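You operate a simulated robot arm through the tools that you are given. There is no shell and no other tool. Be economical: measure what you need, move in short steps, check, and stop when the job is done.

You run a simulated two-armed robot. Do the job below in one go: nothing can be reset, and whatever is moved stays where it is left.

Task
Open the cream door, take the tin marked "dark" from the console table and leave it on the label shelf of the pantry and shut the door again. Open the fridge door, turn the fridge dial to 1, then shut the door. Open the teal door, take the blue bag from the label shelf of the pantry and leave it on the green plate and shut the door again. Open the rack tray. Any order will do. Set down upright: blue bag. The rack tray goes toward x -1.0, y -0.3, z +0.0 (a direction in the base frame).

Only the result counts: the job must be done as asked and must still hold three seconds after the hand-in. Knocking over, shifting, dropping, spilling or breaking anything else fails it.

Robot
Two 7-joint arms with two-finger parallel grippers on one trunk, on a base that drives. Base frame: it is fixed to the floor where the robot stands at the start and does not move with it; the origin is under the middle of the robot, x ahead of it, y to its left, z up. Lengths are in cm, angles in degrees, forces in N, time in s.
The left shoulder is at the start at [7, 13.4, 130.1], the right one opposite. With the tool pointing down near the work surface each hand reaches from about 10 to 62 cm from the robot's upright axis, wherever it stands, measured 20 degrees to its own side. Places, roughly: blue bag (8x7x12 cm) [70, 40, 120]; cream door [70, -20, 140]; fridge dial [30, 70, 110]; fridge door [20, 80, 60]; green plate (21x21x3 cm) [50, -90, 90]; label shelf of the pantry [90, 10, 120]; rack tray [30, 140, 90]; red coffee tin, yellow coffee tin [-150, 350, 100]; teal door [60, 30, 140]. Payload 1.57 kg a hand.
Tool frame (each hand has its own): the origin (TCP) lies between the finger pads and is the grasp point; the fingertips stand 3 cm ahead of it; z points along the fingers, y is the line along which they close. The gripper opens to 8 cm. The fingers are 1.7 cm wide and 1.2 cm thick; the gripper's body (4 by 8.2 cm) begins 8 cm behind the TCP.
Orientation is told as [roll, pitch, yaw] about the base's x, y, z axes, in that order, counted from this pose: with the fingers straight down and closing along the base's y, the tool's x points along the base's -x, its y along +y and its z along -z.

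Tools
- The arms move only by the tool play_rows. It takes "left_series", "right_series" or both (then of equal length, played together; a hand with none holds still); each is a list of rows, each a list of 7 numbers: the shift along the base's x, y, z in cm, then the turn, a rotation vector about the base's x, y, z in degrees, then the closure, from 0 (fully open) to 1 (shut). In form: [[x, y, z, rx, ry, rz, gripper], ...]. A call has 1 to 10 rows; each row shifts and turns the commanded pose from where the row before left it. Rows are played at 5 a second. More than 5 cm and 8.6 degrees between two rows, or a gripper value outside its range, and nothing of the call is played. Where a pose cannot be reached the arm comes as near as it can. A force on the tool above 40 N (or 10 N above the force at the start of the call, whichever is more), or a blocked arm, ends the call early, and 0.2 s more pass. The fingers move at their own pace (about 15.3 cm/s each) and stop on an object; they squeeze with about 36 N. The grip force told is the motor's: it shows also when the fingers shut on nothing. Time passes only in rows, and 0.2 s behind the last, so rows that do not move let the fingers close. It gives the time, the measured TCP pose, the force on the tool (base axes), the opening and the grip force at its end, in the units of the frame above (readings bear some noise), with the torque about the TCP (base axes, N m) and any sound that the robot's microphone picked up.
- Cameras (640 x 400 px; columns grow to the right, rows downward): "scene" is now at [12.11, 2.84, 151]; the picture's right is [0.38, -0.93, 0.00], its down [-0.65, -0.27, -0.71] and it looks along [0.66, 0.27, -0.71] (base axes); focal length 214 px, centre (320, 200). "left" rides on the left gripper at [7.2, 0.7, -12.2] in its tool frame; the picture's right is [-0.09, 1.00, 0.00], its down [-0.84, -0.08, -0.54] and it looks along [-0.54, -0.05, 0.84] (tool axes); focal length 238 px, centre (320, 200). "right" rides on the right gripper at [7.2, -0.7, -12.2] in its tool frame; the picture's right is [0.09, 1.00, 0.00], its down [-0.84, 0.08, -0.54] and it looks along [-0.54, 0.05, 0.84] (tool axes); focal length 238 px, centre (320, 200). There is no depth. A picture from a camera that has moved, and an enlarged one, comes with that camera's place and axes in the base frame and with its lens. The place of the scene camera against the robot may be out by one fixed shift of up to 1.2 cm in any direction.
- camera(camera): a new picture of that camera. It takes no simulated time.
- move_column(by): slides the trunk up (or, below 0, down) by that many cm; the arms and the scene camera ride with it, the base frame stays. It gives what a move gives, with no picture.
- steer(legs): drives the robot by 1 to 6 legs, each [ahead, left, turn to the left] in cm, cm and degrees, along the robot's own axes; the way and the turn of a leg run together, so that a leg with both is an arc; at most 150 cm and 180 degrees a leg. The arms and the cameras ride along, it lands a little off, and it stops where it bumps. It gives what a move gives.
- pan_tilt(pan, tilt): turns the head with the scene camera to pan (to the left, within 86 degrees either way) and tilt (down, from -29 to 69), counted from straight ahead of the robot. It gives what a move gives.
- close_up(camera, box): a new picture of the part [left, top, right, bottom] of that camera's present view, enlarged. It takes no simulated time.
- finish_job(): hands the job in; it is judged then, once.

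Go step by step. Nothing tells you exact positions but the pictures and the camera data: compare them with the known pose of the tool, close in by small moves and look again before you grip or let go. The budget is 186 turns and 154 pictures, counting those below and the enlarged ones. Unless the task says otherwise, let go and move clear before handing in.

The tools are called after "Emit:" as a command line: name --argument value ..., lists and objects as JSON in quotes. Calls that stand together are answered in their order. play_rows: Moves the arms, as the interface text tells. Its arguments: {"type":"object","properties":{"left_series":{"type":"array"},"right_series":{"type":"array"}},"required":[]} The other tools are called the same way: move_column (by) slides the trunk up or down; steer (legs) drives the base; pan_tilt (pan, tilt) turns the head that bears the scene camera; camera (camera) takes a picture; close_up (camera, box) takes an enlarged picture of a part of a camera's view; finish_job () hands the job in.

At the start:

```text
time: 0.0
left_tcp_pos: [31.44, 43.82, 144.69]
left_ee_rot: [0.0, 0.0, 0.0]
left_force: [-1.2, 1.2, -0.1]
left_ft_torque: [0.03, 0.0, -0.02]
left_gripper_width: 8.0
left_finger_force: 0.1
right_tcp_pos: [32.91, 0.7, 144.0]
right_ee_rot: [0.1, 0.1, 0.0]
right_force: [0.4, -0.3, 0.0]
right_ft_torque: [0.0, -0.01, 0.03]
right_gripper_width: 8.01
right_finger_force: 0.1
trunk travel left (down, up): [-87.5, 6.5]
robot x, y, heading: [-0.26, -0.14, 0.1]
head pan, tilt: [22.3, 44.9]
```

scene: 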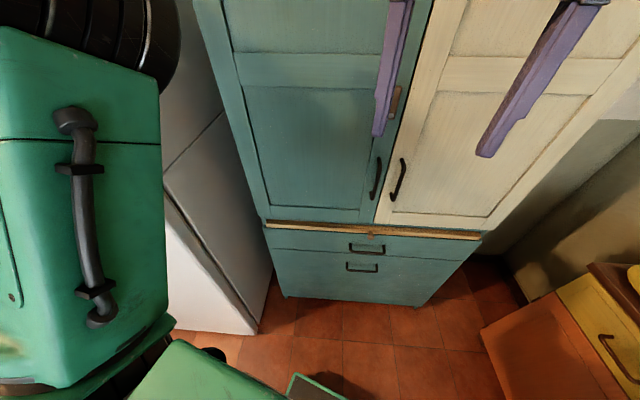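
right: 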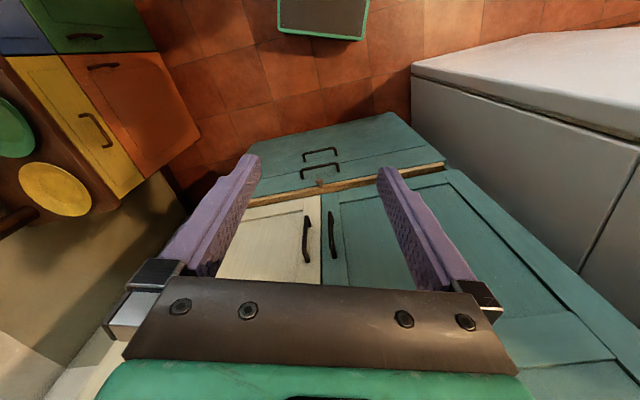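
left: 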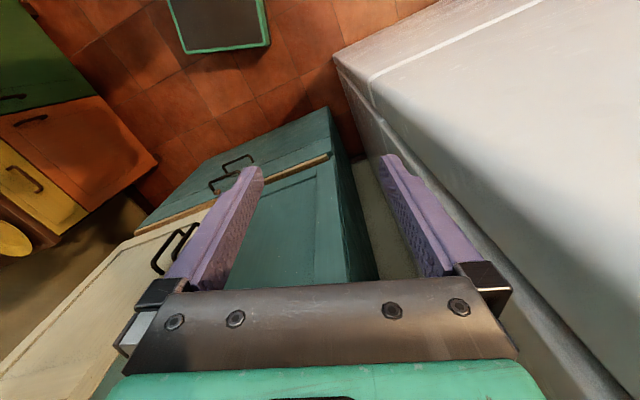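

I see the pantry ahead with a teal (left) and a cream (right) door, and the fridge on the left. I'll look around with the head first.

Emit:
pan_tilt --pan 10 --tilt 15

Emit:
camera --camera "scene"

Emit:
pan_tilt --pan 80 --tilt 30

Emit:
camera --camera "scene"

Emit:
pan_tilt --pan -70 --tilt 30

Emit:
camera --camera "scene"

```text
time: 0.9
left_tcp_pos: [31.52, 43.72, 144.8]
left_ee_rot: [0.0, 0.0, 0.0]
left_force: [-0.1, 0.0, 0.4]
left_ft_torque: [-0.03, -0.01, -0.03]
left_gripper_width: 8.01
left_finger_force: 0.0
right_tcp_pos: [32.85, 0.63, 144.02]
right_ee_rot: [0.0, 0.0, 0.0]
right_force: [0.3, 0.2, -0.4]
right_ft_torque: [-0.01, -0.01, -0.01]
right_gripper_width: 7.97
right_finger_force: 0.0
trunk travel left (down, up): [-87.5, 6.5]
robot x, y, heading: [0.07, -0.08, -0.1]
head pan, tilt: [10.0, 15.0]
```

```text
150 pictures are left
camera scene: at [13.78, 1.36, 155.66], right [0.17, -0.98, 0.0], down [-0.26, -0.05, -0.97], along [0.95, 0.17, -0.26], focal length 214 px, centre (320, 200)
```

scene: 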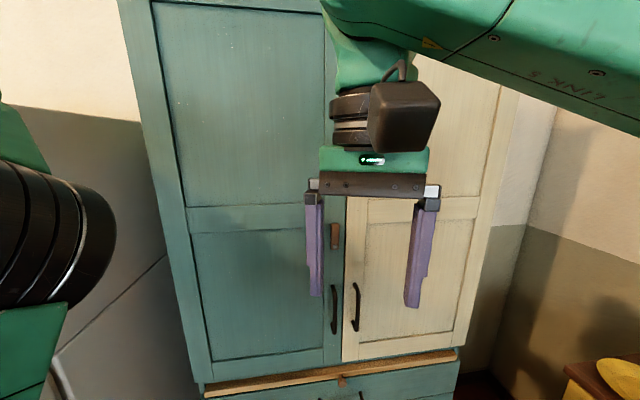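

```text
time: 2.4
left_tcp_pos: [31.4, 43.88, 144.72]
left_ee_rot: [0.1, 0.0, 0.0]
left_force: [-0.5, 0.1, 0.3]
left_ft_torque: [0.03, 0.0, 0.01]
left_gripper_width: 8.03
left_finger_force: 0.1
right_tcp_pos: [32.95, 0.69, 143.95]
right_ee_rot: [0.0, 0.0, 0.0]
right_force: [0.1, -0.4, -0.1]
right_ft_torque: [0.0, 0.0, 0.01]
right_gripper_width: 8.0
right_finger_force: 0.1
trunk travel left (down, up): [-87.5, 6.5]
robot x, y, heading: [-0.02, -0.34, 0.1]
head pan, tilt: [80.0, 30.0]
```

```text
149 pictures are left
camera scene: at [6.17, 8.65, 153.25], right [0.98, -0.17, 0.0], down [-0.09, -0.49, -0.87], along [0.15, 0.85, -0.5], focal length 214 px, centre (320, 200)
```

scene: 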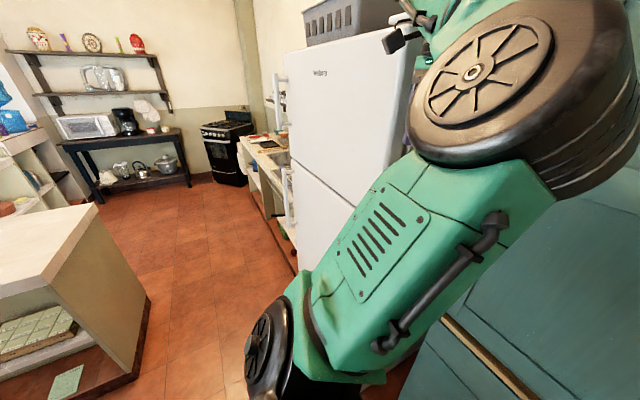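

```text
time: 4.7
left_tcp_pos: [31.62, 43.75, 144.75]
left_ee_rot: [0.0, -0.1, 0.0]
left_force: [-0.4, -0.3, 0.7]
left_ft_torque: [-0.03, 0.0, 0.03]
left_gripper_width: 7.99
left_finger_force: 0.1
right_tcp_pos: [32.95, 0.58, 144.01]
right_ee_rot: [-0.1, 0.1, 0.0]
right_force: [0.0, -0.2, 0.3]
right_ft_torque: [-0.01, 0.0, -0.02]
right_gripper_width: 7.99
right_finger_force: 0.1
trunk travel left (down, up): [-87.5, 6.5]
robot x, y, heading: [-0.32, -0.28, -0.2]
head pan, tilt: [-70.0, 30.0]
```

```text
148 pictures are left
camera scene: at [7.69, -8.76, 153.25], right [-0.94, -0.34, 0.0], down [-0.17, 0.47, -0.87], along [0.3, -0.81, -0.5], focal length 214 px, centre (320, 200)
```

scene: 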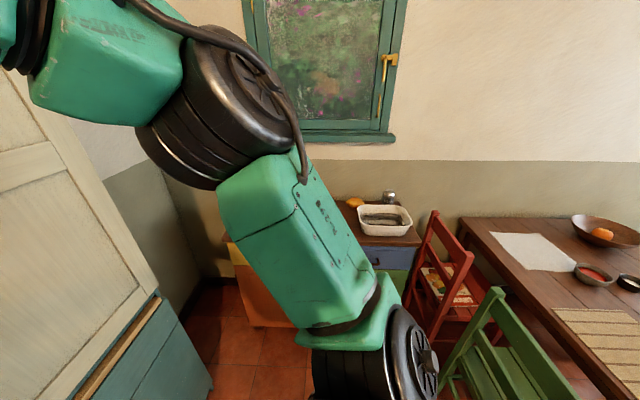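

Fridge's front faces roughly −x; pantry doors have a brown turn piece. I zoom in on the door latch and handles.

Emit:
pan_tilt --pan 10 --tilt 25

Emit:
close_up --camera "scene" --box '[220, 120, 480, 320]'

Emit:
pan_tilt --pan 65 --tilt 10

Emit:
camera --camera "scene"

```text
time: 6.2
left_tcp_pos: [31.49, 43.8, 144.66]
left_ee_rot: [0.0, 0.0, 0.0]
left_force: [-0.3, 0.5, 0.1]
left_ft_torque: [0.01, 0.0, 0.01]
left_gripper_width: 7.99
left_finger_force: 0.0
right_tcp_pos: [32.95, 0.72, 143.91]
right_ee_rot: [0.0, 0.1, 0.0]
right_force: [-0.2, 0.2, -0.1]
right_ft_torque: [0.02, -0.03, 0.03]
right_gripper_width: 8.01
right_finger_force: 0.0
trunk travel left (down, up): [-87.5, 6.5]
robot x, y, heading: [0.0, 0.05, 0.1]
head pan, tilt: [10.0, 25.0]
```

```text
2.00 times, centred on (350, 220) of scene
camera zoom: at [13.67, 1.33, 154.04], right [0.17, -0.98, 0.0], down [-0.42, -0.07, -0.91], along [0.89, 0.16, -0.42], focal length 429 px, centre (260, 160)
```

zoom: 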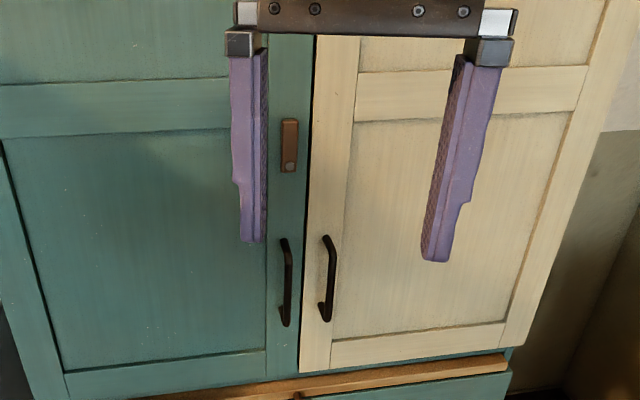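

```text
time: 7.5
left_tcp_pos: [31.46, 43.75, 144.75]
left_ee_rot: [0.0, 0.0, 0.0]
left_force: [0.9, -0.5, -0.4]
left_ft_torque: [-0.03, -0.03, -0.02]
left_gripper_width: 8.04
left_finger_force: 0.0
right_tcp_pos: [32.89, 0.64, 143.93]
right_ee_rot: [0.0, 0.1, 0.0]
right_force: [-0.3, -0.3, 0.0]
right_ft_torque: [0.01, 0.0, -0.01]
right_gripper_width: 8.01
right_finger_force: 0.0
trunk travel left (down, up): [-87.5, 6.5]
robot x, y, heading: [0.09, 0.24, -0.1]
head pan, tilt: [65.0, 10.0]
```

```text
146 pictures are left
camera scene: at [8.53, 8.16, 156.48], right [0.91, -0.42, 0.0], down [-0.07, -0.16, -0.98], along [0.42, 0.89, -0.17], focal length 214 px, centre (320, 200)
```

scene: 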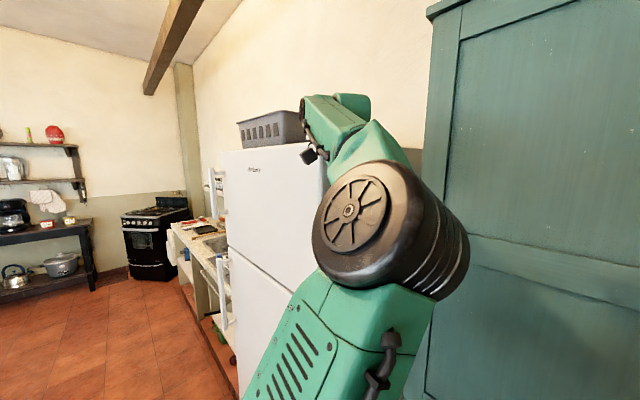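

Pantry, fridge and counter all appear turned about 17° in the base frame (front normal ≈ (-0.96,-0.29)); the teal handle is near (61,6,115). I'll align the robot with the pantry, standing right of the teal door's swing.

Emit:
steer --legs '[[0, -25, 0], [0, 0, 16.7], [8, 0, 0]]'

Emit:
pan_tilt --pan 15 --tilt 30

Emit:
camera --camera "scene"

Emit:
camera --camera "left"

```text
time: 10.9
left_tcp_pos: [23.79, 28.17, 144.96]
left_ee_rot: [0.2, -0.6, 16.9]
left_force: [-0.5, -0.3, -0.2]
left_ft_torque: [0.02, -0.1, -0.01]
left_gripper_width: 8.0
left_finger_force: 0.1
right_tcp_pos: [37.59, -12.73, 144.28]
right_ee_rot: [0.0, -0.4, 16.9]
right_force: [-0.5, -0.5, 0.0]
right_ft_torque: [0.02, -0.08, -0.04]
right_gripper_width: 8.03
right_finger_force: 0.0
trunk travel left (down, up): [-87.5, 6.5]
robot x, y, heading: [7.32, -22.28, 16.7]
head pan, tilt: [65.0, 10.0]
```

```text
time: 12.1
left_tcp_pos: [24.9, 28.6, 144.78]
left_ee_rot: [0.0, -0.1, 16.9]
left_force: [0.2, 0.1, -0.1]
left_ft_torque: [0.0, -0.01, 0.0]
left_gripper_width: 8.01
left_finger_force: 0.0
right_tcp_pos: [38.75, -12.32, 143.94]
right_ee_rot: [0.0, 0.1, 16.9]
right_force: [-0.1, -0.3, 0.3]
right_ft_torque: [0.03, -0.05, 0.0]
right_gripper_width: 8.0
right_finger_force: 0.1
trunk travel left (down, up): [-87.5, 6.5]
robot x, y, heading: [6.88, -22.33, 16.7]
head pan, tilt: [15.0, 30.0]
```

```text
145 pictures are left
camera scene: at [19.44, -16.54, 153.26], right [0.53, -0.85, 0.0], down [-0.42, -0.26, -0.87], along [0.74, 0.46, -0.5], focal length 214 px, centre (320, 200)
```

scene: 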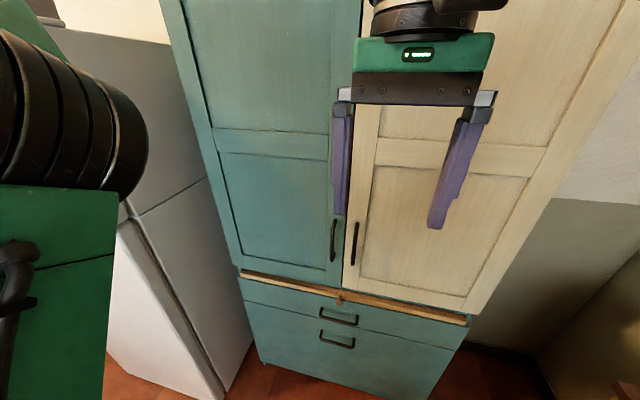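

```text
144 pictures are left
camera left: at [17.8, 27.01, 156.94], right [-0.2, 0.98, 0.0], down [0.82, 0.17, 0.54], along [0.53, 0.11, -0.84], focal length 238 px, centre (320, 200)
```

left: 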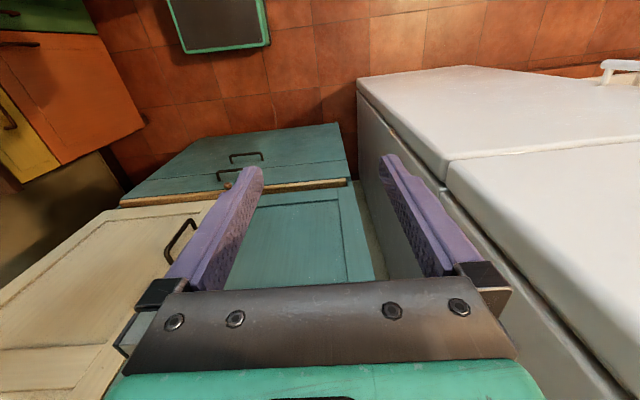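

The teal handle sits near u≈60 cm ahead in the pantry-aligned frame. I back up a little, swing the right hand out of the way and pitch the left hand to point forward.

Emit:
steer --legs '[[-12, 0, 0]]'

Emit:
play_rows --left_series '[[1.88, -2.78, -2, 2.45, -8.19, 0, 0], [1.88, -2.78, -2, 2.45, -8.19, 0, 0], [1.88, -2.78, -2, 2.45, -8.19, 0, 0], [1.88, -2.78, -2, 2.45, -8.19, 0, 0], [1.88, -2.78, -2, 2.45, -8.19, 0, 0], [1.88, -2.78, -2, 2.45, -8.19, 0, 0], [1.88, -2.78, -2, 2.45, -8.19, 0, 0], [1.88, -2.78, -2, 2.45, -8.19, 0, 0], [1.88, -2.78, -2, 2.45, -8.19, 0, 0], [1.88, -2.78, -2, 2.45, -8.19, 0, 0.5]]' --right_series '[[0.57, -1.92, 0, 0, 0, 0, 0], [0.57, -1.92, 0, 0, 0, 0, 0], [0.57, -1.92, 0, 0, 0, 0, 0], [0.57, -1.92, 0, 0, 0, 0, 0], [0.57, -1.92, 0, 0, 0, 0, 0], [0.57, -1.92, 0, 0, 0, 0, 0], [0.57, -1.92, 0, 0, 0, 0, 0], [0.57, -1.92, 0, 0, 0, 0, 0], [0.57, -1.92, 0, 0, 0, 0, 0], [0.57, -1.92, 0, 0, 0, 0, 0]]'

Emit:
camera --camera "scene"

Emit:
camera --camera "left"

```text
time: 13.3
left_tcp_pos: [13.84, 25.27, 144.6]
left_ee_rot: [0.1, 0.3, 16.9]
left_force: [0.2, -0.1, 0.5]
left_ft_torque: [0.02, 0.03, -0.02]
left_gripper_width: 8.0
left_finger_force: 0.1
right_tcp_pos: [27.94, -15.49, 143.87]
right_ee_rot: [0.0, 0.2, 16.9]
right_force: [-0.4, 1.2, -0.2]
right_ft_torque: [-0.03, 0.02, 0.01]
right_gripper_width: 8.02
right_finger_force: 0.1
trunk travel left (down, up): [-87.5, 6.5]
robot x, y, heading: [-4.02, -25.95, 17.1]
head pan, tilt: [15.0, 30.0]
```

```text
time: 15.5
left_tcp_pos: [26.9, 22.72, 125.22]
left_ee_rot: [-1.0, -85.7, 17.7]
left_force: [-0.1, 0.2, -0.2]
left_ft_torque: [0.01, 0.0, 0.04]
left_gripper_width: 4.01
left_finger_force: 0.0
left hand out of reach, approached as far as the arm can: row 2, 3, 4, 5, 6, 7, 8, 9, 10
right_tcp_pos: [32.86, -34.73, 143.62]
right_ee_rot: [0.1, -0.1, 16.8]
right_force: [-0.6, -0.2, -0.2]
right_ft_torque: [0.04, -0.05, 0.0]
right_gripper_width: 8.0
right_finger_force: 0.1
right hand out of reach, approached as far as the arm can: row 10
trunk travel left (down, up): [-87.5, 6.5]
robot x, y, heading: [-4.06, -26.14, 16.7]
head pan, tilt: [15.0, 30.0]
```

```text
143 pictures are left
camera scene: at [7.92, -20.2, 153.26], right [0.53, -0.85, 0.0], down [-0.42, -0.26, -0.87], along [0.74, 0.46, -0.5], focal length 214 px, centre (320, 200)
```

scene: 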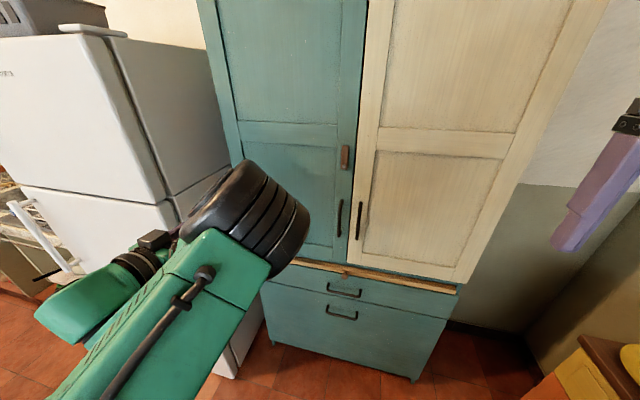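

```text
142 pictures are left
camera left: at [14.56, 19.63, 118.98], right [-0.28, 0.96, 0.09], down [-0.43, -0.21, 0.88], along [0.86, 0.21, 0.47], focal length 238 px, centre (320, 200)
```

left: 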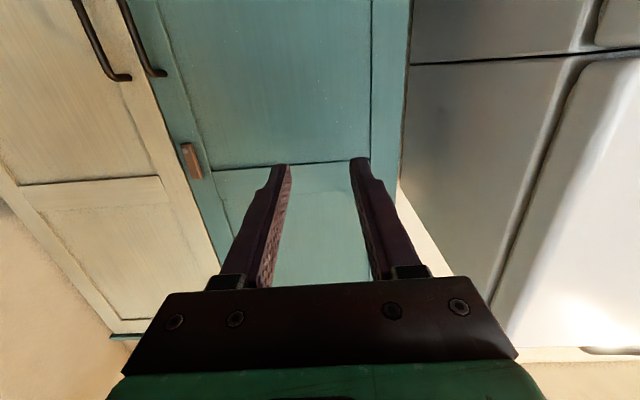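

The left hand points forward but stopped short sideways. I push it outward and to the right, toward the teal handle.

Emit:
play_rows --left_series '[[3.5, 0, -1, 0, 0, 0, 0.5], [3.5, 0, -1, 0, 0, 0, 0.5], [3.5, 0, -1, 0, 0, 0, 0.5], [3, -3, -1, 0, 0, 0, 0.5], [3, -3, -1, 0, 0, 0, 0.5], [1, -4, -1, 0, 0, 0, 0.5], [1, -4, 0, 0, 0, 0, 0.5], [1, -4, 0, 0, 0, 0, 0.5]]'

Emit:
camera --camera "scene"

```text
time: 17.3
left_tcp_pos: [38.88, 23.06, 128.04]
left_ee_rot: [-13.1, -84.1, 30.6]
left_force: [0.7, -0.2, 0.6]
left_ft_torque: [0.01, -0.01, 0.02]
left_gripper_width: 4.0
left_finger_force: 0.0
left hand out of reach, approached as far as the arm can: row 2, 3, 4, 5, 6, 7, 8
right_tcp_pos: [32.83, -34.65, 143.56]
right_ee_rot: [0.1, 0.0, 16.9]
right_force: [-1.6, 0.8, 0.2]
right_ft_torque: [0.02, 0.01, 0.02]
right_gripper_width: 7.99
right_finger_force: 0.0
trunk travel left (down, up): [-87.5, 6.5]
robot x, y, heading: [-3.94, -26.09, 17.0]
head pan, tilt: [15.0, 30.0]
```

```text
141 pictures are left
camera scene: at [8.0, -20.15, 153.25], right [0.53, -0.85, 0.0], down [-0.42, -0.26, -0.87], along [0.74, 0.46, -0.5], focal length 214 px, centre (320, 200)
```

scene: 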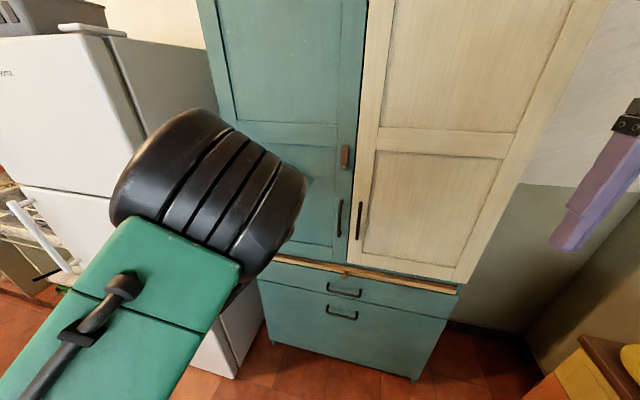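

The left arm doesn't like reaching across; I'll slide the base right so the handle lies more to the left hand's own side.

Emit:
steer --legs '[[0, -20, 0]]'

Emit:
play_rows --left_series '[[0, 0, -2, 4, 0, -3, 0.5], [0, 0, -2, 4, 0, -3, 0.5], [0, 0, -2, 4, 0, -3, 0.5], [0, 0, -2, 0, 0, -3, 0.5], [0, 0, -2, 0, 0, 0, 0.5]]'

Emit:
camera --camera "scene"

Emit:
camera --camera "left"

```text
time: 18.9
left_tcp_pos: [44.75, 4.22, 128.25]
left_ee_rot: [-18.9, -84.3, 35.7]
left_force: [-0.1, 0.2, -0.7]
left_ft_torque: [0.01, -0.03, -0.02]
left_gripper_width: 4.0
left_finger_force: 0.0
right_tcp_pos: [38.61, -53.27, 143.61]
right_ee_rot: [-0.3, 0.0, 16.7]
right_force: [-0.4, 0.1, 0.2]
right_ft_torque: [-0.05, -0.01, 0.01]
right_gripper_width: 7.97
right_finger_force: 0.1
trunk travel left (down, up): [-87.5, 6.5]
robot x, y, heading: [1.51, -44.6, 16.6]
head pan, tilt: [15.0, 30.0]
```

```text
time: 20.1
left_tcp_pos: [44.83, 3.79, 118.49]
left_ee_rot: [75.0, -79.6, -69.7]
left_force: [-0.4, 0.7, -0.1]
left_ft_torque: [-0.03, 0.01, -0.03]
left_gripper_width: 4.02
left_finger_force: 0.0
right_tcp_pos: [38.7, -53.68, 143.48]
right_ee_rot: [0.0, 0.0, 16.7]
right_force: [0.2, -0.5, 0.7]
right_ft_torque: [-0.01, -0.02, -0.04]
right_gripper_width: 8.0
right_finger_force: 0.0
trunk travel left (down, up): [-87.5, 6.5]
robot x, y, heading: [1.43, -45.11, 16.4]
head pan, tilt: [15.0, 30.0]
```

```text
140 pictures are left
camera scene: at [13.79, -38.97, 153.24], right [0.52, -0.85, 0.0], down [-0.43, -0.26, -0.87], along [0.74, 0.45, -0.5], focal length 214 px, centre (320, 200)
```

scene: 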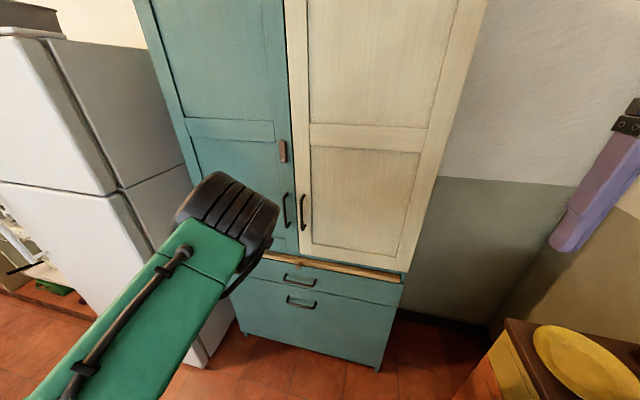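

```text
139 pictures are left
camera left: at [32.35, 4.46, 112.14], right [-0.08, 0.96, 0.26], down [-0.48, -0.27, 0.83], along [0.87, -0.06, 0.48], focal length 238 px, centre (320, 200)
```

left: 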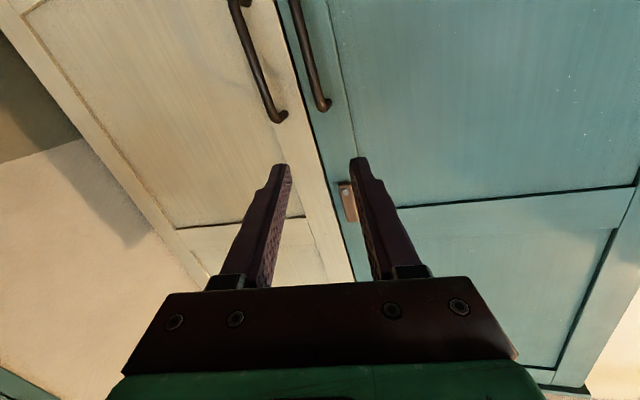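

The hand is near the handle but tilted; I correct its yaw and roll and lower it to the handle's mid-height.

Emit:
play_rows --left_series '[[0.3, -1, -2, -4.3, -2.7, 5.75, 0.5], [0.3, -1, -2, -4.3, -2.7, 5.75, 0.5], [0.15, -0.5, -2, 0, 0, 0, 0.5], [0, 0, 0, 0, 0, 0, 0.5]]'

Emit:
camera --camera "left"

Emit:
pan_tilt --pan 30 --tilt 35

Emit:
camera --camera "scene"

```text
time: 21.1
left_tcp_pos: [40.34, 10.51, 117.88]
left_ee_rot: [139.0, -89.0, -122.1]
left_force: [-0.2, 0.4, 0.0]
left_ft_torque: [-0.02, -0.03, 0.05]
left_gripper_width: 4.02
left_finger_force: 0.1
left hand out of reach, approached as far as the arm can: row 1, 2, 3
right_tcp_pos: [38.81, -53.66, 143.53]
right_ee_rot: [0.1, 0.1, 16.7]
right_force: [0.5, -0.5, -0.8]
right_ft_torque: [0.02, 0.03, 0.03]
right_gripper_width: 7.98
right_finger_force: 0.1
trunk travel left (down, up): [-87.5, 6.5]
robot x, y, heading: [1.43, -44.77, 16.7]
head pan, tilt: [15.0, 30.0]
```

```text
138 pictures are left
camera left: at [28.7, 7.61, 110.53], right [-0.29, 0.95, 0.1], down [-0.5, -0.24, 0.83], along [0.81, 0.19, 0.55], focal length 238 px, centre (320, 200)
```

left: 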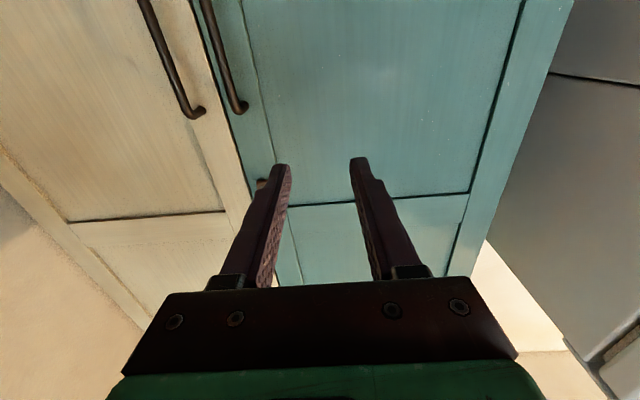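

```text
time: 21.9
left_tcp_pos: [40.3, 10.56, 117.83]
left_ee_rot: [140.0, -89.0, -123.3]
left_force: [0.5, -0.5, 0.2]
left_ft_torque: [0.04, 0.02, 0.01]
left_gripper_width: 3.97
left_finger_force: 0.0
right_tcp_pos: [38.75, -53.76, 143.57]
right_ee_rot: [0.0, 0.0, 16.7]
right_force: [-1.0, -0.2, 0.2]
right_ft_torque: [0.0, 0.0, -0.01]
right_gripper_width: 8.0
right_finger_force: 0.1
trunk travel left (down, up): [-87.5, 6.5]
robot x, y, heading: [1.32, -45.43, 16.4]
head pan, tilt: [30.0, 35.0]
```

```text
137 pictures are left
camera scene: at [12.11, -37.46, 152.47], right [0.73, -0.69, 0.0], down [-0.39, -0.42, -0.82], along [0.56, 0.6, -0.57], focal length 214 px, centre (320, 200)
```

scene: 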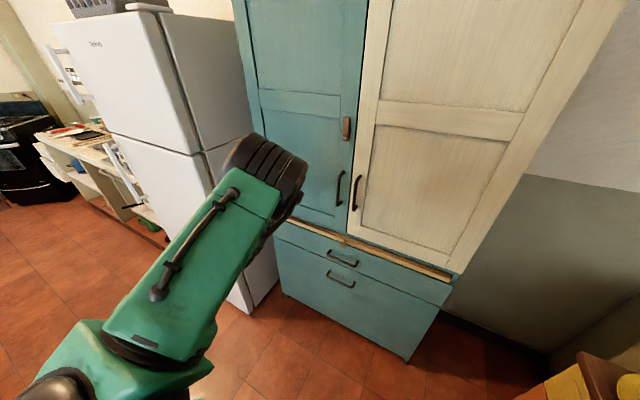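

A fully horizontal hand limits reach, but a 45°-down hand can still straddle a vertical bar. I tilt down by ~42° and look again.

Emit:
play_rows --left_series '[[0, 0, 0, -2.44, 8.14, 0, 0.5], [0, 0, 0, -2.44, 8.14, 0, 0.5], [0.3, -1, 0, -2.44, 8.14, 0, 0.5], [0.6, -2, 0, -2.44, 8.14, 0, 0.5], [0.9, -3, 0, -2.44, 8.14, 0, 0.5], [0.9, -3, 0, 0, 0, 0, 0.5], [0.9, -3, 0, 0, 0, 0, 0.5], [0.9, -3, 0, 0, 0, 0, 0.5]]'

Emit:
camera --camera "left"

```text
time: 23.7
left_tcp_pos: [43.5, 1.97, 117.64]
left_ee_rot: [-1.0, -47.7, 18.9]
left_force: [0.1, -0.1, -0.4]
left_ft_torque: [0.06, 0.01, -0.04]
left_gripper_width: 4.01
left_finger_force: 0.1
left hand out of reach, approached as far as the arm can: row 7, 8
right_tcp_pos: [38.81, -53.78, 143.44]
right_ee_rot: [0.0, 0.0, 16.7]
right_force: [-0.3, -0.1, 0.2]
right_ft_torque: [0.02, 0.03, -0.03]
right_gripper_width: 8.0
right_finger_force: 0.0
trunk travel left (down, up): [-87.5, 6.5]
robot x, y, heading: [1.72, -45.22, 16.5]
head pan, tilt: [30.0, 35.0]
```

```text
136 pictures are left
camera left: at [30.23, -1.74, 120.5], right [-0.25, 0.97, 0.06], down [0.17, -0.01, 0.98], along [0.95, 0.26, -0.17], focal length 238 px, centre (320, 200)
```

left: 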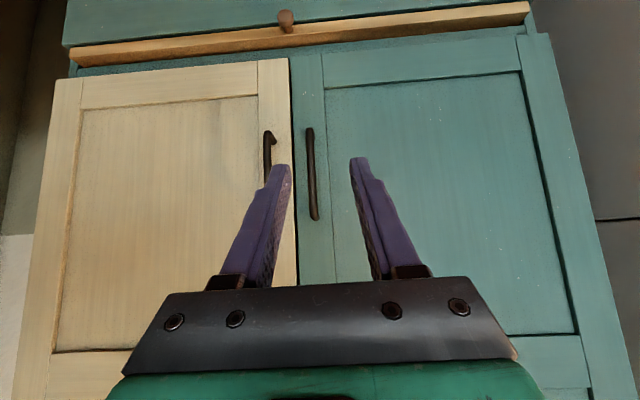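

Good view: the teal bar handle is centred near (60,5.6,112). I move forward with fingers straddling it.

Emit:
play_rows --left_series '[[3.3, 0.5, -1.4, 0, 0, -0.5, 0.4], [3.3, 0.5, -1.4, 0, 0, -0.5, 0.4], [3.3, 0.7, -1.4, 0, 0, -0.5, 0.4], [3.3, 0.9, -1.3, 0, 0, -0.5, 0.4]]'

Emit:
camera --camera "left"

```text
time: 24.7
left_tcp_pos: [57.4, 3.89, 112.86]
left_ee_rot: [1.0, -48.3, 13.7]
left_force: [-1.0, -0.4, -0.7]
left_ft_torque: [-0.02, 0.04, 0.01]
left_gripper_width: 4.81
left_finger_force: 0.1
right_tcp_pos: [38.78, -53.56, 143.55]
right_ee_rot: [0.0, 0.1, 16.7]
right_force: [-0.5, -0.4, 0.7]
right_ft_torque: [-0.03, 0.0, -0.04]
right_gripper_width: 7.98
right_finger_force: 0.0
trunk travel left (down, up): [-87.5, 6.5]
robot x, y, heading: [1.23, -45.15, 16.6]
head pan, tilt: [30.0, 35.0]
```

```text
135 pictures are left
camera left: at [43.92, 0.88, 115.52], right [-0.19, 0.98, 0.08], down [0.17, -0.05, 0.98], along [0.97, 0.2, -0.16], focal length 238 px, centre (320, 200)
```

left: 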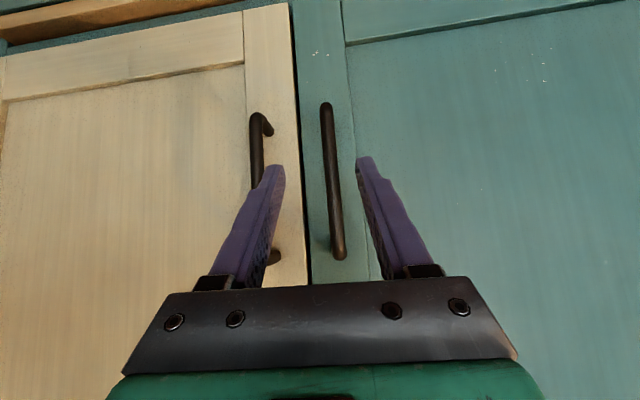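

The bar is between the finger lines, about 6 cm farther. I continue forward.

Emit:
play_rows --left_series '[[2.2, 0.9, -0.7, 0, 0, 1.5, 0.45], [2.2, 0.9, -0.7, 0, 0, 1.5, 0.45], [0.8, 0.3, 0, 0, 0, 0, 0.45]]'

Emit:
camera --camera "left"

```text
time: 25.5
left_tcp_pos: [62.46, 5.87, 111.46]
left_ee_rot: [1.2, -48.4, 16.8]
left_force: [0.6, -0.2, -0.1]
left_ft_torque: [-0.02, 0.02, -0.01]
left_gripper_width: 4.39
left_finger_force: 0.1
right_tcp_pos: [38.67, -53.7, 143.67]
right_ee_rot: [0.0, 0.0, 16.7]
right_force: [0.3, -0.3, 0.0]
right_ft_torque: [0.0, 0.01, -0.03]
right_gripper_width: 8.01
right_finger_force: 0.0
trunk travel left (down, up): [-87.5, 6.5]
robot x, y, heading: [1.84, -45.13, 16.5]
head pan, tilt: [30.0, 35.0]
```

```text
134 pictures are left
camera left: at [49.19, 2.26, 114.16], right [-0.24, 0.97, 0.08], down [0.17, -0.04, 0.98], along [0.96, 0.25, -0.16], focal length 238 px, centre (320, 200)
```

left: 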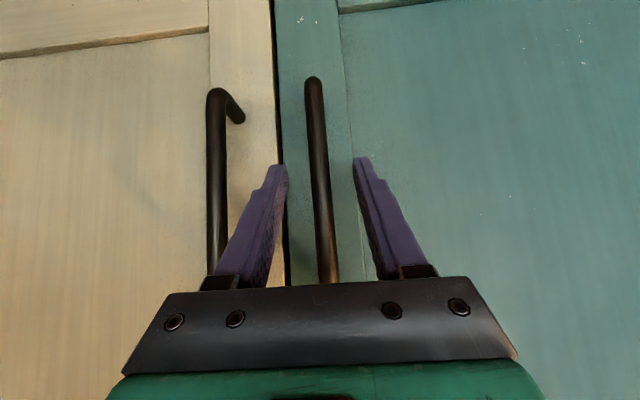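

The bar is centred between the fingers; a little more forward, then close.

Emit:
play_rows --left_series '[[1.2, 0.3, 0, 0, 0, 0, 0.45], [0, 0, 0, 0, 0, 0, 1], [0, 0, 0, 0, 0, 0, 1], [0, 0, 0, 0, 0, 0, 1]]'

Emit:
camera --camera "left"

```text
time: 26.5
left_tcp_pos: [63.43, 6.36, 111.73]
left_ee_rot: [1.0, -48.4, 16.9]
left_force: [-8.1, -0.2, -0.5]
left_ft_torque: [-0.63, -0.38, 0.02]
left_gripper_width: 1.2
left_finger_force: 29.1
right_tcp_pos: [38.48, -53.67, 143.7]
right_ee_rot: [0.0, -0.1, 16.8]
right_force: [0.1, -0.3, -0.3]
right_ft_torque: [0.02, 0.01, 0.0]
right_gripper_width: 7.97
right_finger_force: 0.1
trunk travel left (down, up): [-87.5, 6.5]
robot x, y, heading: [1.16, -44.52, 16.7]
head pan, tilt: [30.0, 35.0]
```

```text
133 pictures are left
camera left: at [50.1, 2.64, 114.3], right [-0.24, 0.97, 0.08], down [0.17, -0.04, 0.98], along [0.96, 0.25, -0.15], focal length 238 px, centre (320, 200)
```

left: 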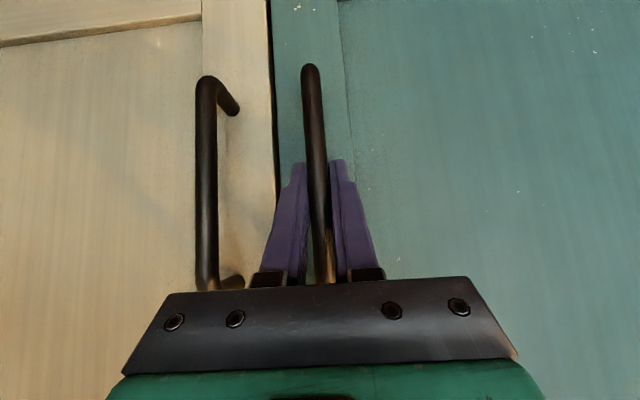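

Gripped (width 1.2 cm). I pull along the door's arc about a hinge ~39 cm to the left.

Emit:
play_rows --left_series '[[-2.4, -0.4, 0, 0, 0, -2, 1], [-2.4, -0.2, 0, 0, 0, -2, 1], [-4.78, -0.07, 0, 0, 0, -4, 1], [-4.76, 0.56, 0, 0, 0, -4, 1]]'

Emit:
camera --camera "scene"

```text
time: 27.5
left_tcp_pos: [48.95, 5.45, 111.61]
left_ee_rot: [1.0, -48.1, 4.3]
left_force: [-2.8, -22.1, -8.2]
left_ft_torque: [-0.52, 0.61, 0.16]
left_gripper_width: 1.21
left_finger_force: 29.4
right_tcp_pos: [38.52, -54.47, 143.53]
right_ee_rot: [0.3, -0.2, 16.5]
right_force: [-0.1, -1.0, 0.8]
right_ft_torque: [-0.03, -0.04, 0.02]
right_gripper_width: 7.99
right_finger_force: 0.0
trunk travel left (down, up): [-87.5, 6.5]
robot x, y, heading: [1.57, -45.44, 16.6]
head pan, tilt: [30.0, 35.0]
```

```text
132 pictures are left
camera scene: at [11.98, -38.2, 152.49], right [0.73, -0.69, 0.0], down [-0.39, -0.41, -0.82], along [0.56, 0.6, -0.57], focal length 214 px, centre (320, 200)
```

scene: 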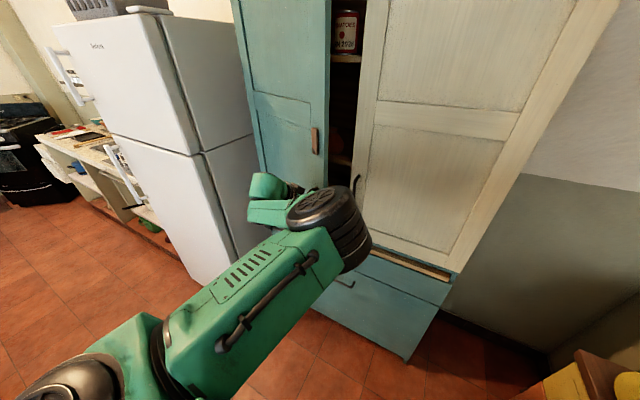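

The teal door is swinging open; tins inside are visible. I continue with the arc, a little less sideways.

Emit:
play_rows --left_series '[[-4.6, 0.3, 0, 0, 0, -4, 1], [-4.6, 1.0, 0, 0, 0, -4, 1], [-4.4, 1.6, 0, 0, 0, -5, 1], [-4.2, 2.2, 0, 0, 0, -5, 1]]'

Emit:
camera --camera "scene"

```text
time: 28.5
left_tcp_pos: [31.38, 11.79, 111.67]
left_ee_rot: [1.3, -48.6, -13.4]
left_force: [11.4, 18.6, 7.1]
left_ft_torque: [-0.43, 0.83, -0.08]
left_gripper_width: 1.18
left_finger_force: 29.4
right_tcp_pos: [38.96, -52.94, 143.49]
right_ee_rot: [-0.2, 0.2, 16.7]
right_force: [-0.9, 0.5, -0.1]
right_ft_torque: [-0.03, -0.01, 0.0]
right_gripper_width: 8.03
right_finger_force: 0.0
trunk travel left (down, up): [-87.5, 6.5]
robot x, y, heading: [2.13, -44.86, 16.7]
head pan, tilt: [30.0, 35.0]
```

```text
131 pictures are left
camera scene: at [12.34, -36.65, 152.43], right [0.73, -0.69, 0.0], down [-0.4, -0.42, -0.82], along [0.56, 0.59, -0.58], focal length 214 px, centre (320, 200)
```

scene: 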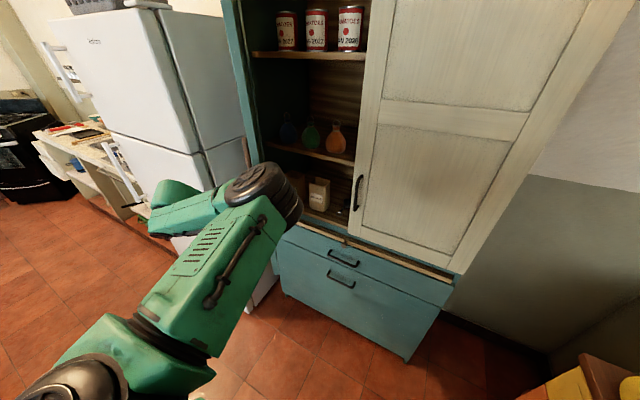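

Door about 50° open; shelves are visible. I continue the arc toward 80°.

Emit:
play_rows --left_series '[[-2.9, 3.4, 0, 0, 0, -5, 1], [-3.2, 3.6, 0, 0, 0, -5, 1], [-2.76, 4.0, 0, 0, 0, -5, 1], [-2.3, 4.2, 0, 0, 0, -5, 1]]'

Emit:
camera --camera "scene"

```text
time: 29.4
left_tcp_pos: [20.01, 22.99, 112.2]
left_ee_rot: [-1.4, -47.3, -27.1]
left_force: [4.6, 1.7, -19.6]
left_ft_torque: [0.36, -0.69, 0.03]
left_gripper_width: 1.25
left_finger_force: 29.4
left hand out of reach, approached as far as the arm can: row 4
right_tcp_pos: [38.34, -53.67, 143.62]
right_ee_rot: [-0.1, -0.2, 16.6]
right_force: [-1.7, 0.1, 0.3]
right_ft_torque: [0.04, -0.07, 0.0]
right_gripper_width: 8.01
right_finger_force: 0.1
trunk travel left (down, up): [-87.5, 6.5]
robot x, y, heading: [1.68, -45.2, 16.6]
head pan, tilt: [30.0, 35.0]
stopped in row 4 (left hand): the force on the tool passed its limit (the readings are from after the stop); the commanded pose is now the measured one
```

```text
130 pictures are left
camera scene: at [11.77, -37.17, 152.46], right [0.73, -0.69, 0.0], down [-0.39, -0.42, -0.82], along [0.56, 0.59, -0.57], focal length 214 px, centre (320, 200)
```

scene: 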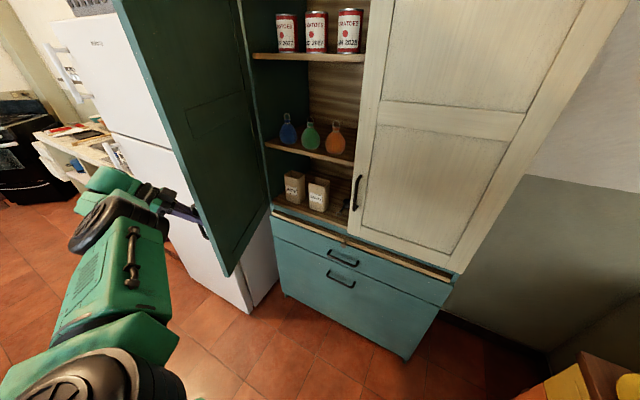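

The door is ~75° open. The middle shelf has blue, green and orange bags. I release the handle and zoom into the shelves.

Emit:
play_rows --left_series '[[0, 0, 0, 0, 0, 0, 0.4], [0, 0, 0, 0, 0, 0, 0.4], [-1.5, -3, 1.5, 0, 0, 0, 0.4], [-1.5, -3, 1.5, 0, 0, 0, 0.4]]'

Emit:
close_up --camera "scene" --box '[230, 90, 390, 220]'

Emit:
camera --camera "scene"

```text
time: 30.4
left_tcp_pos: [19.0, 17.64, 115.03]
left_ee_rot: [-1.9, -47.2, -27.2]
left_force: [29.0, 21.6, -7.1]
left_ft_torque: [0.3, -0.51, 0.43]
left_gripper_width: 7.52
left_finger_force: 15.5
right_tcp_pos: [40.38, -52.81, 143.12]
right_ee_rot: [-0.1, 0.8, 16.3]
right_force: [0.4, 0.2, -0.1]
right_ft_torque: [-0.01, 0.07, -0.01]
right_gripper_width: 7.98
right_finger_force: 0.1
trunk travel left (down, up): [-87.5, 6.5]
robot x, y, heading: [1.74, -44.99, 16.4]
head pan, tilt: [30.0, 35.0]
```

```text
3.08 times, centred on (310, 155) of scene
camera zoom: at [14.03, -36.37, 152.26], right [0.72, -0.69, 0.0], down [-0.41, -0.42, -0.81], along [0.56, 0.59, -0.59], focal length 660 px, centre (351, 338)
```

zoom: 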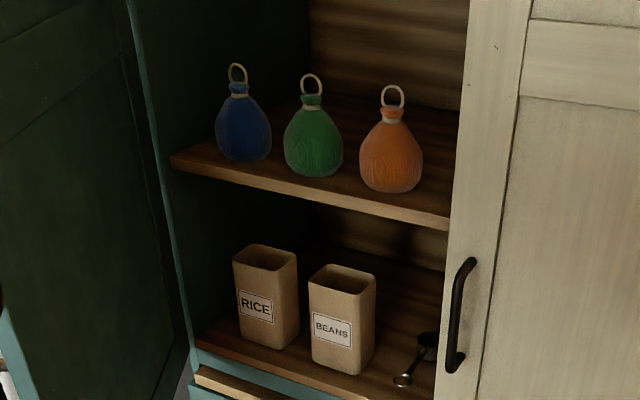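

```text
128 pictures are left
camera scene: at [14.03, -36.37, 152.26], right [0.72, -0.69, 0.0], down [-0.41, -0.42, -0.81], along [0.56, 0.59, -0.59], focal length 214 px, centre (320, 200)
```

scene: 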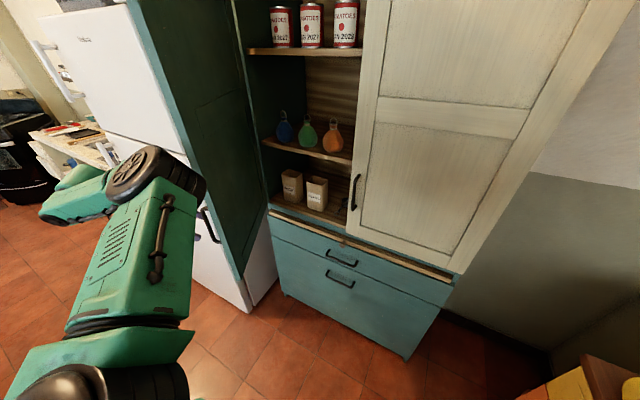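

The left finger is hooked on the handle since I moved sideways; I undo that and withdraw along the tool axis.

Emit:
play_rows --left_series '[[0.5, 2.5, -1.2, 0, 0, 0, 0], [0.5, 2.5, -1.2, 0, 0, 0, 0], [0, 0, 0, 0, 0, 0, 0], [-1.6, 0.8, 1.6, 0, 0, 0, 0], [-2.6, 1.4, 2.6, 0, 0, 0, 0], [-2.6, 1.4, 2.6, 0, 0, 0, 0]]'

Emit:
camera --camera "scene"

Emit:
camera --camera "left"

```text
time: 31.8
left_tcp_pos: [13.92, 23.39, 117.87]
left_ee_rot: [-1.6, -47.3, -27.0]
left_force: [-0.1, 0.2, 0.4]
left_ft_torque: [-0.02, -0.04, -0.01]
left_gripper_width: 7.98
left_finger_force: 0.0
left hand out of reach, approached as far as the arm can: row 5, 6
right_tcp_pos: [38.93, -53.8, 143.52]
right_ee_rot: [0.1, 0.1, 16.5]
right_force: [0.3, 0.2, -0.3]
right_ft_torque: [-0.02, 0.04, -0.01]
right_gripper_width: 8.01
right_finger_force: 0.0
trunk travel left (down, up): [-87.5, 6.5]
robot x, y, heading: [1.65, -45.23, 16.4]
head pan, tilt: [30.0, 35.0]
```

```text
127 pictures are left
camera scene: at [12.33, -37.45, 152.45], right [0.73, -0.69, 0.0], down [-0.4, -0.42, -0.82], along [0.56, 0.59, -0.57], focal length 214 px, centre (320, 200)
```

scene: 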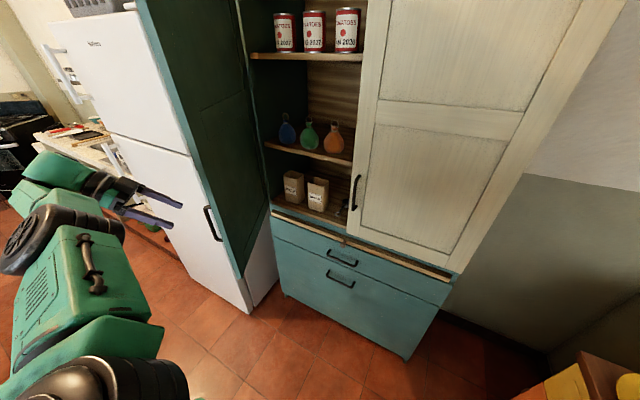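

```text
126 pictures are left
camera left: at [2.16, 30.38, 120.84], right [0.52, 0.85, 0.05], down [0.12, -0.13, 0.98], along [0.84, -0.51, -0.17], focal length 238 px, centre (320, 200)
```

left: 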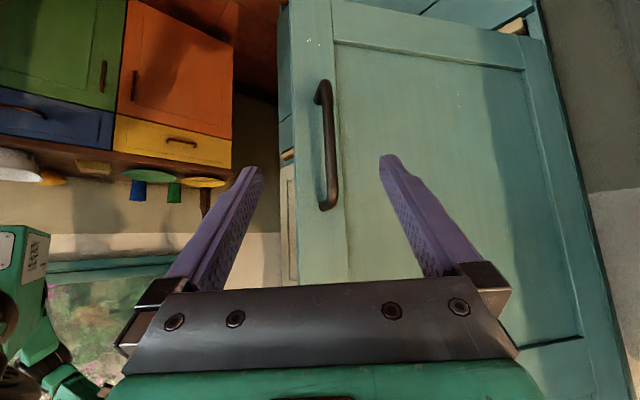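

Free of the handle and the door stands ~80° open. The blue bag is at the left of the middle shelf; I bring the left hand round to the inner (right) side of the door.

Emit:
play_rows --left_series '[[0.5, -4.5, 1, 0, 0, 0, 0], [0.5, -4.5, 1, 0, 0, 0, 0], [0.5, -4.5, 1, 0, 0, 0, 0], [2, -4, 1, 0, 0, 6, 0], [4, -2, 1, 0, 0, 6, 0], [4, -2, 1, 0, 0, 6, 0], [4, -2, 1, 0, 0, 6, 0]]'

Emit:
camera --camera "scene"

```text
time: 33.4
left_tcp_pos: [29.25, -0.08, 125.04]
left_ee_rot: [-2.0, -47.4, -2.0]
left_force: [0.3, 0.0, 1.7]
left_ft_torque: [-0.02, 0.01, 0.02]
left_gripper_width: 7.98
left_finger_force: 0.2
right_tcp_pos: [38.76, -54.24, 143.45]
right_ee_rot: [0.2, 0.1, 16.4]
right_force: [-0.2, -0.1, 0.7]
right_ft_torque: [0.08, 0.03, -0.01]
right_gripper_width: 8.0
right_finger_force: 0.1
trunk travel left (down, up): [-87.5, 6.5]
robot x, y, heading: [1.57, -45.15, 16.7]
head pan, tilt: [30.0, 35.0]
```

```text
125 pictures are left
camera scene: at [12.21, -37.81, 152.47], right [0.73, -0.69, 0.0], down [-0.4, -0.41, -0.82], along [0.56, 0.6, -0.57], focal length 214 px, centre (320, 200)
```

scene: 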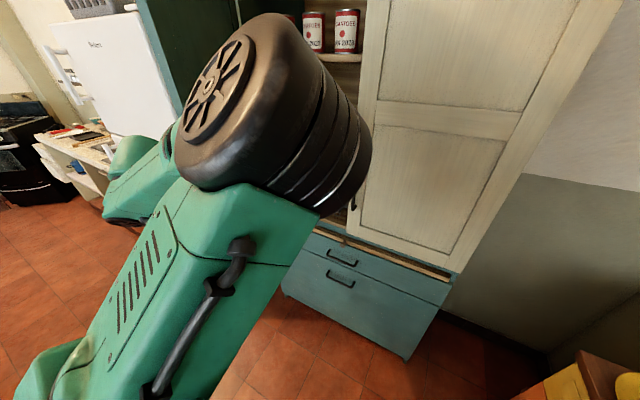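

I'll slide the base left and push the door's inner face wider with the left hand.

Emit:
steer --legs '[[0, 20, 0]]'

Emit:
camera --camera "scene"

Emit:
camera --camera "left"

```text
time: 35.0
left_tcp_pos: [23.48, 19.32, 125.13]
left_ee_rot: [-1.7, -47.5, -2.7]
left_force: [-0.2, 0.0, -0.4]
left_ft_torque: [0.02, 0.03, 0.01]
left_gripper_width: 8.0
left_finger_force: 0.0
right_tcp_pos: [33.0, -34.67, 143.48]
right_ee_rot: [0.3, 0.0, 16.6]
right_force: [0.1, 0.2, -1.6]
right_ft_torque: [0.02, 0.03, -0.04]
right_gripper_width: 8.0
right_finger_force: 0.1
trunk travel left (down, up): [-87.5, 6.5]
robot x, y, heading: [-4.24, -25.66, 16.9]
head pan, tilt: [30.0, 35.0]
```

```text
124 pictures are left
camera scene: at [6.4, -18.35, 152.48], right [0.73, -0.69, 0.0], down [-0.39, -0.41, -0.82], along [0.56, 0.6, -0.57], focal length 214 px, centre (320, 200)
```

scene: 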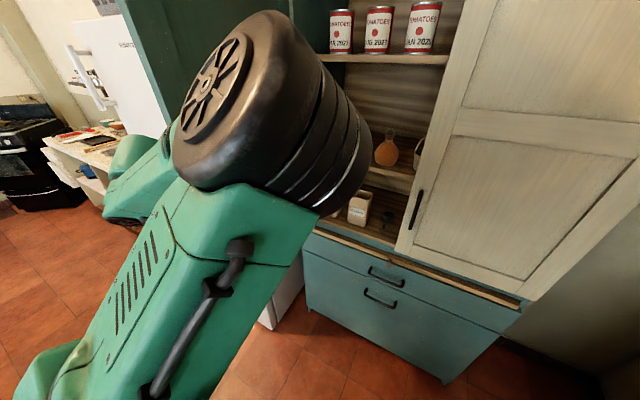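

```text
123 pictures are left
camera left: at [9.75, 20.87, 128.15], right [0.13, 0.99, 0.05], down [0.16, -0.07, 0.98], along [0.98, -0.12, -0.17], focal length 238 px, centre (320, 200)
```

left: 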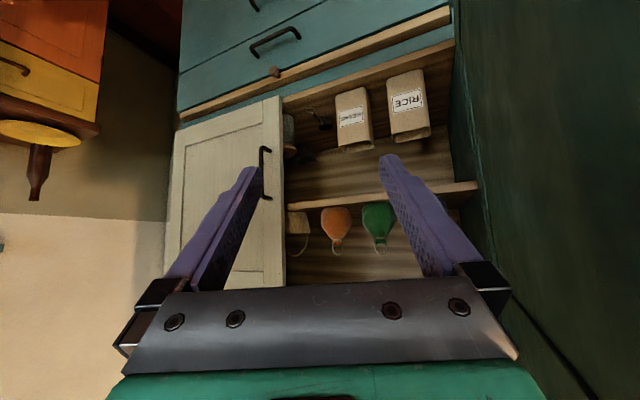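

The door's inner face is just left of the hand. I push it wider.

Emit:
play_rows --left_series '[[0.4, 3.8, 0, 0, 0, 0, 1], [0, 3.8, 0, 0, 0, 0, 1], [-0.5, 3.8, 0, 0, 0, 0, 1], [-0.9, 3.8, 0, 0, 0, 0, 1], [-0.9, 3.8, 0, 0, 0, 0, 1]]'

Emit:
camera --camera "left"

```text
time: 36.2
left_tcp_pos: [21.84, 35.49, 125.78]
left_ee_rot: [-3.1, -47.9, -2.0]
left_force: [-0.7, -0.8, 0.6]
left_ft_torque: [0.03, 0.0, 0.03]
left_gripper_width: 0.0
left_finger_force: 21.1
right_tcp_pos: [32.71, -35.06, 143.51]
right_ee_rot: [0.3, -0.2, 16.7]
right_force: [-0.1, 0.5, -0.3]
right_ft_torque: [0.06, -0.01, -0.01]
right_gripper_width: 8.01
right_finger_force: 0.1
trunk travel left (down, up): [-87.5, 6.5]
robot x, y, heading: [-4.28, -25.72, 16.7]
head pan, tilt: [30.0, 35.0]
stopped in row 5 (left hand): the force on the tool passed its limit (the readings are from after the stop); the commanded pose is now the measured one
```

```text
122 pictures are left
camera left: at [8.15, 37.26, 128.44], right [0.14, 0.99, 0.03], down [0.16, -0.05, 0.99], along [0.98, -0.13, -0.16], focal length 238 px, centre (320, 200)
```

left: 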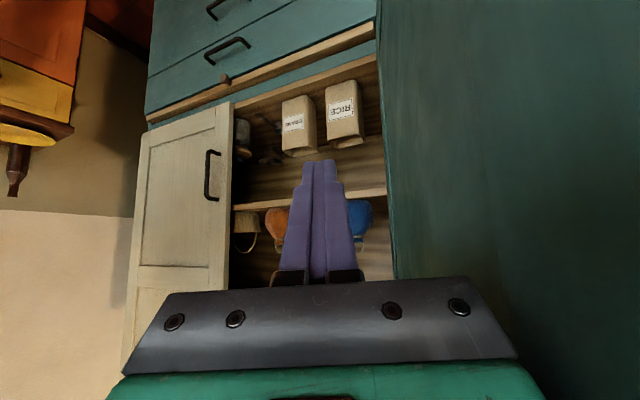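

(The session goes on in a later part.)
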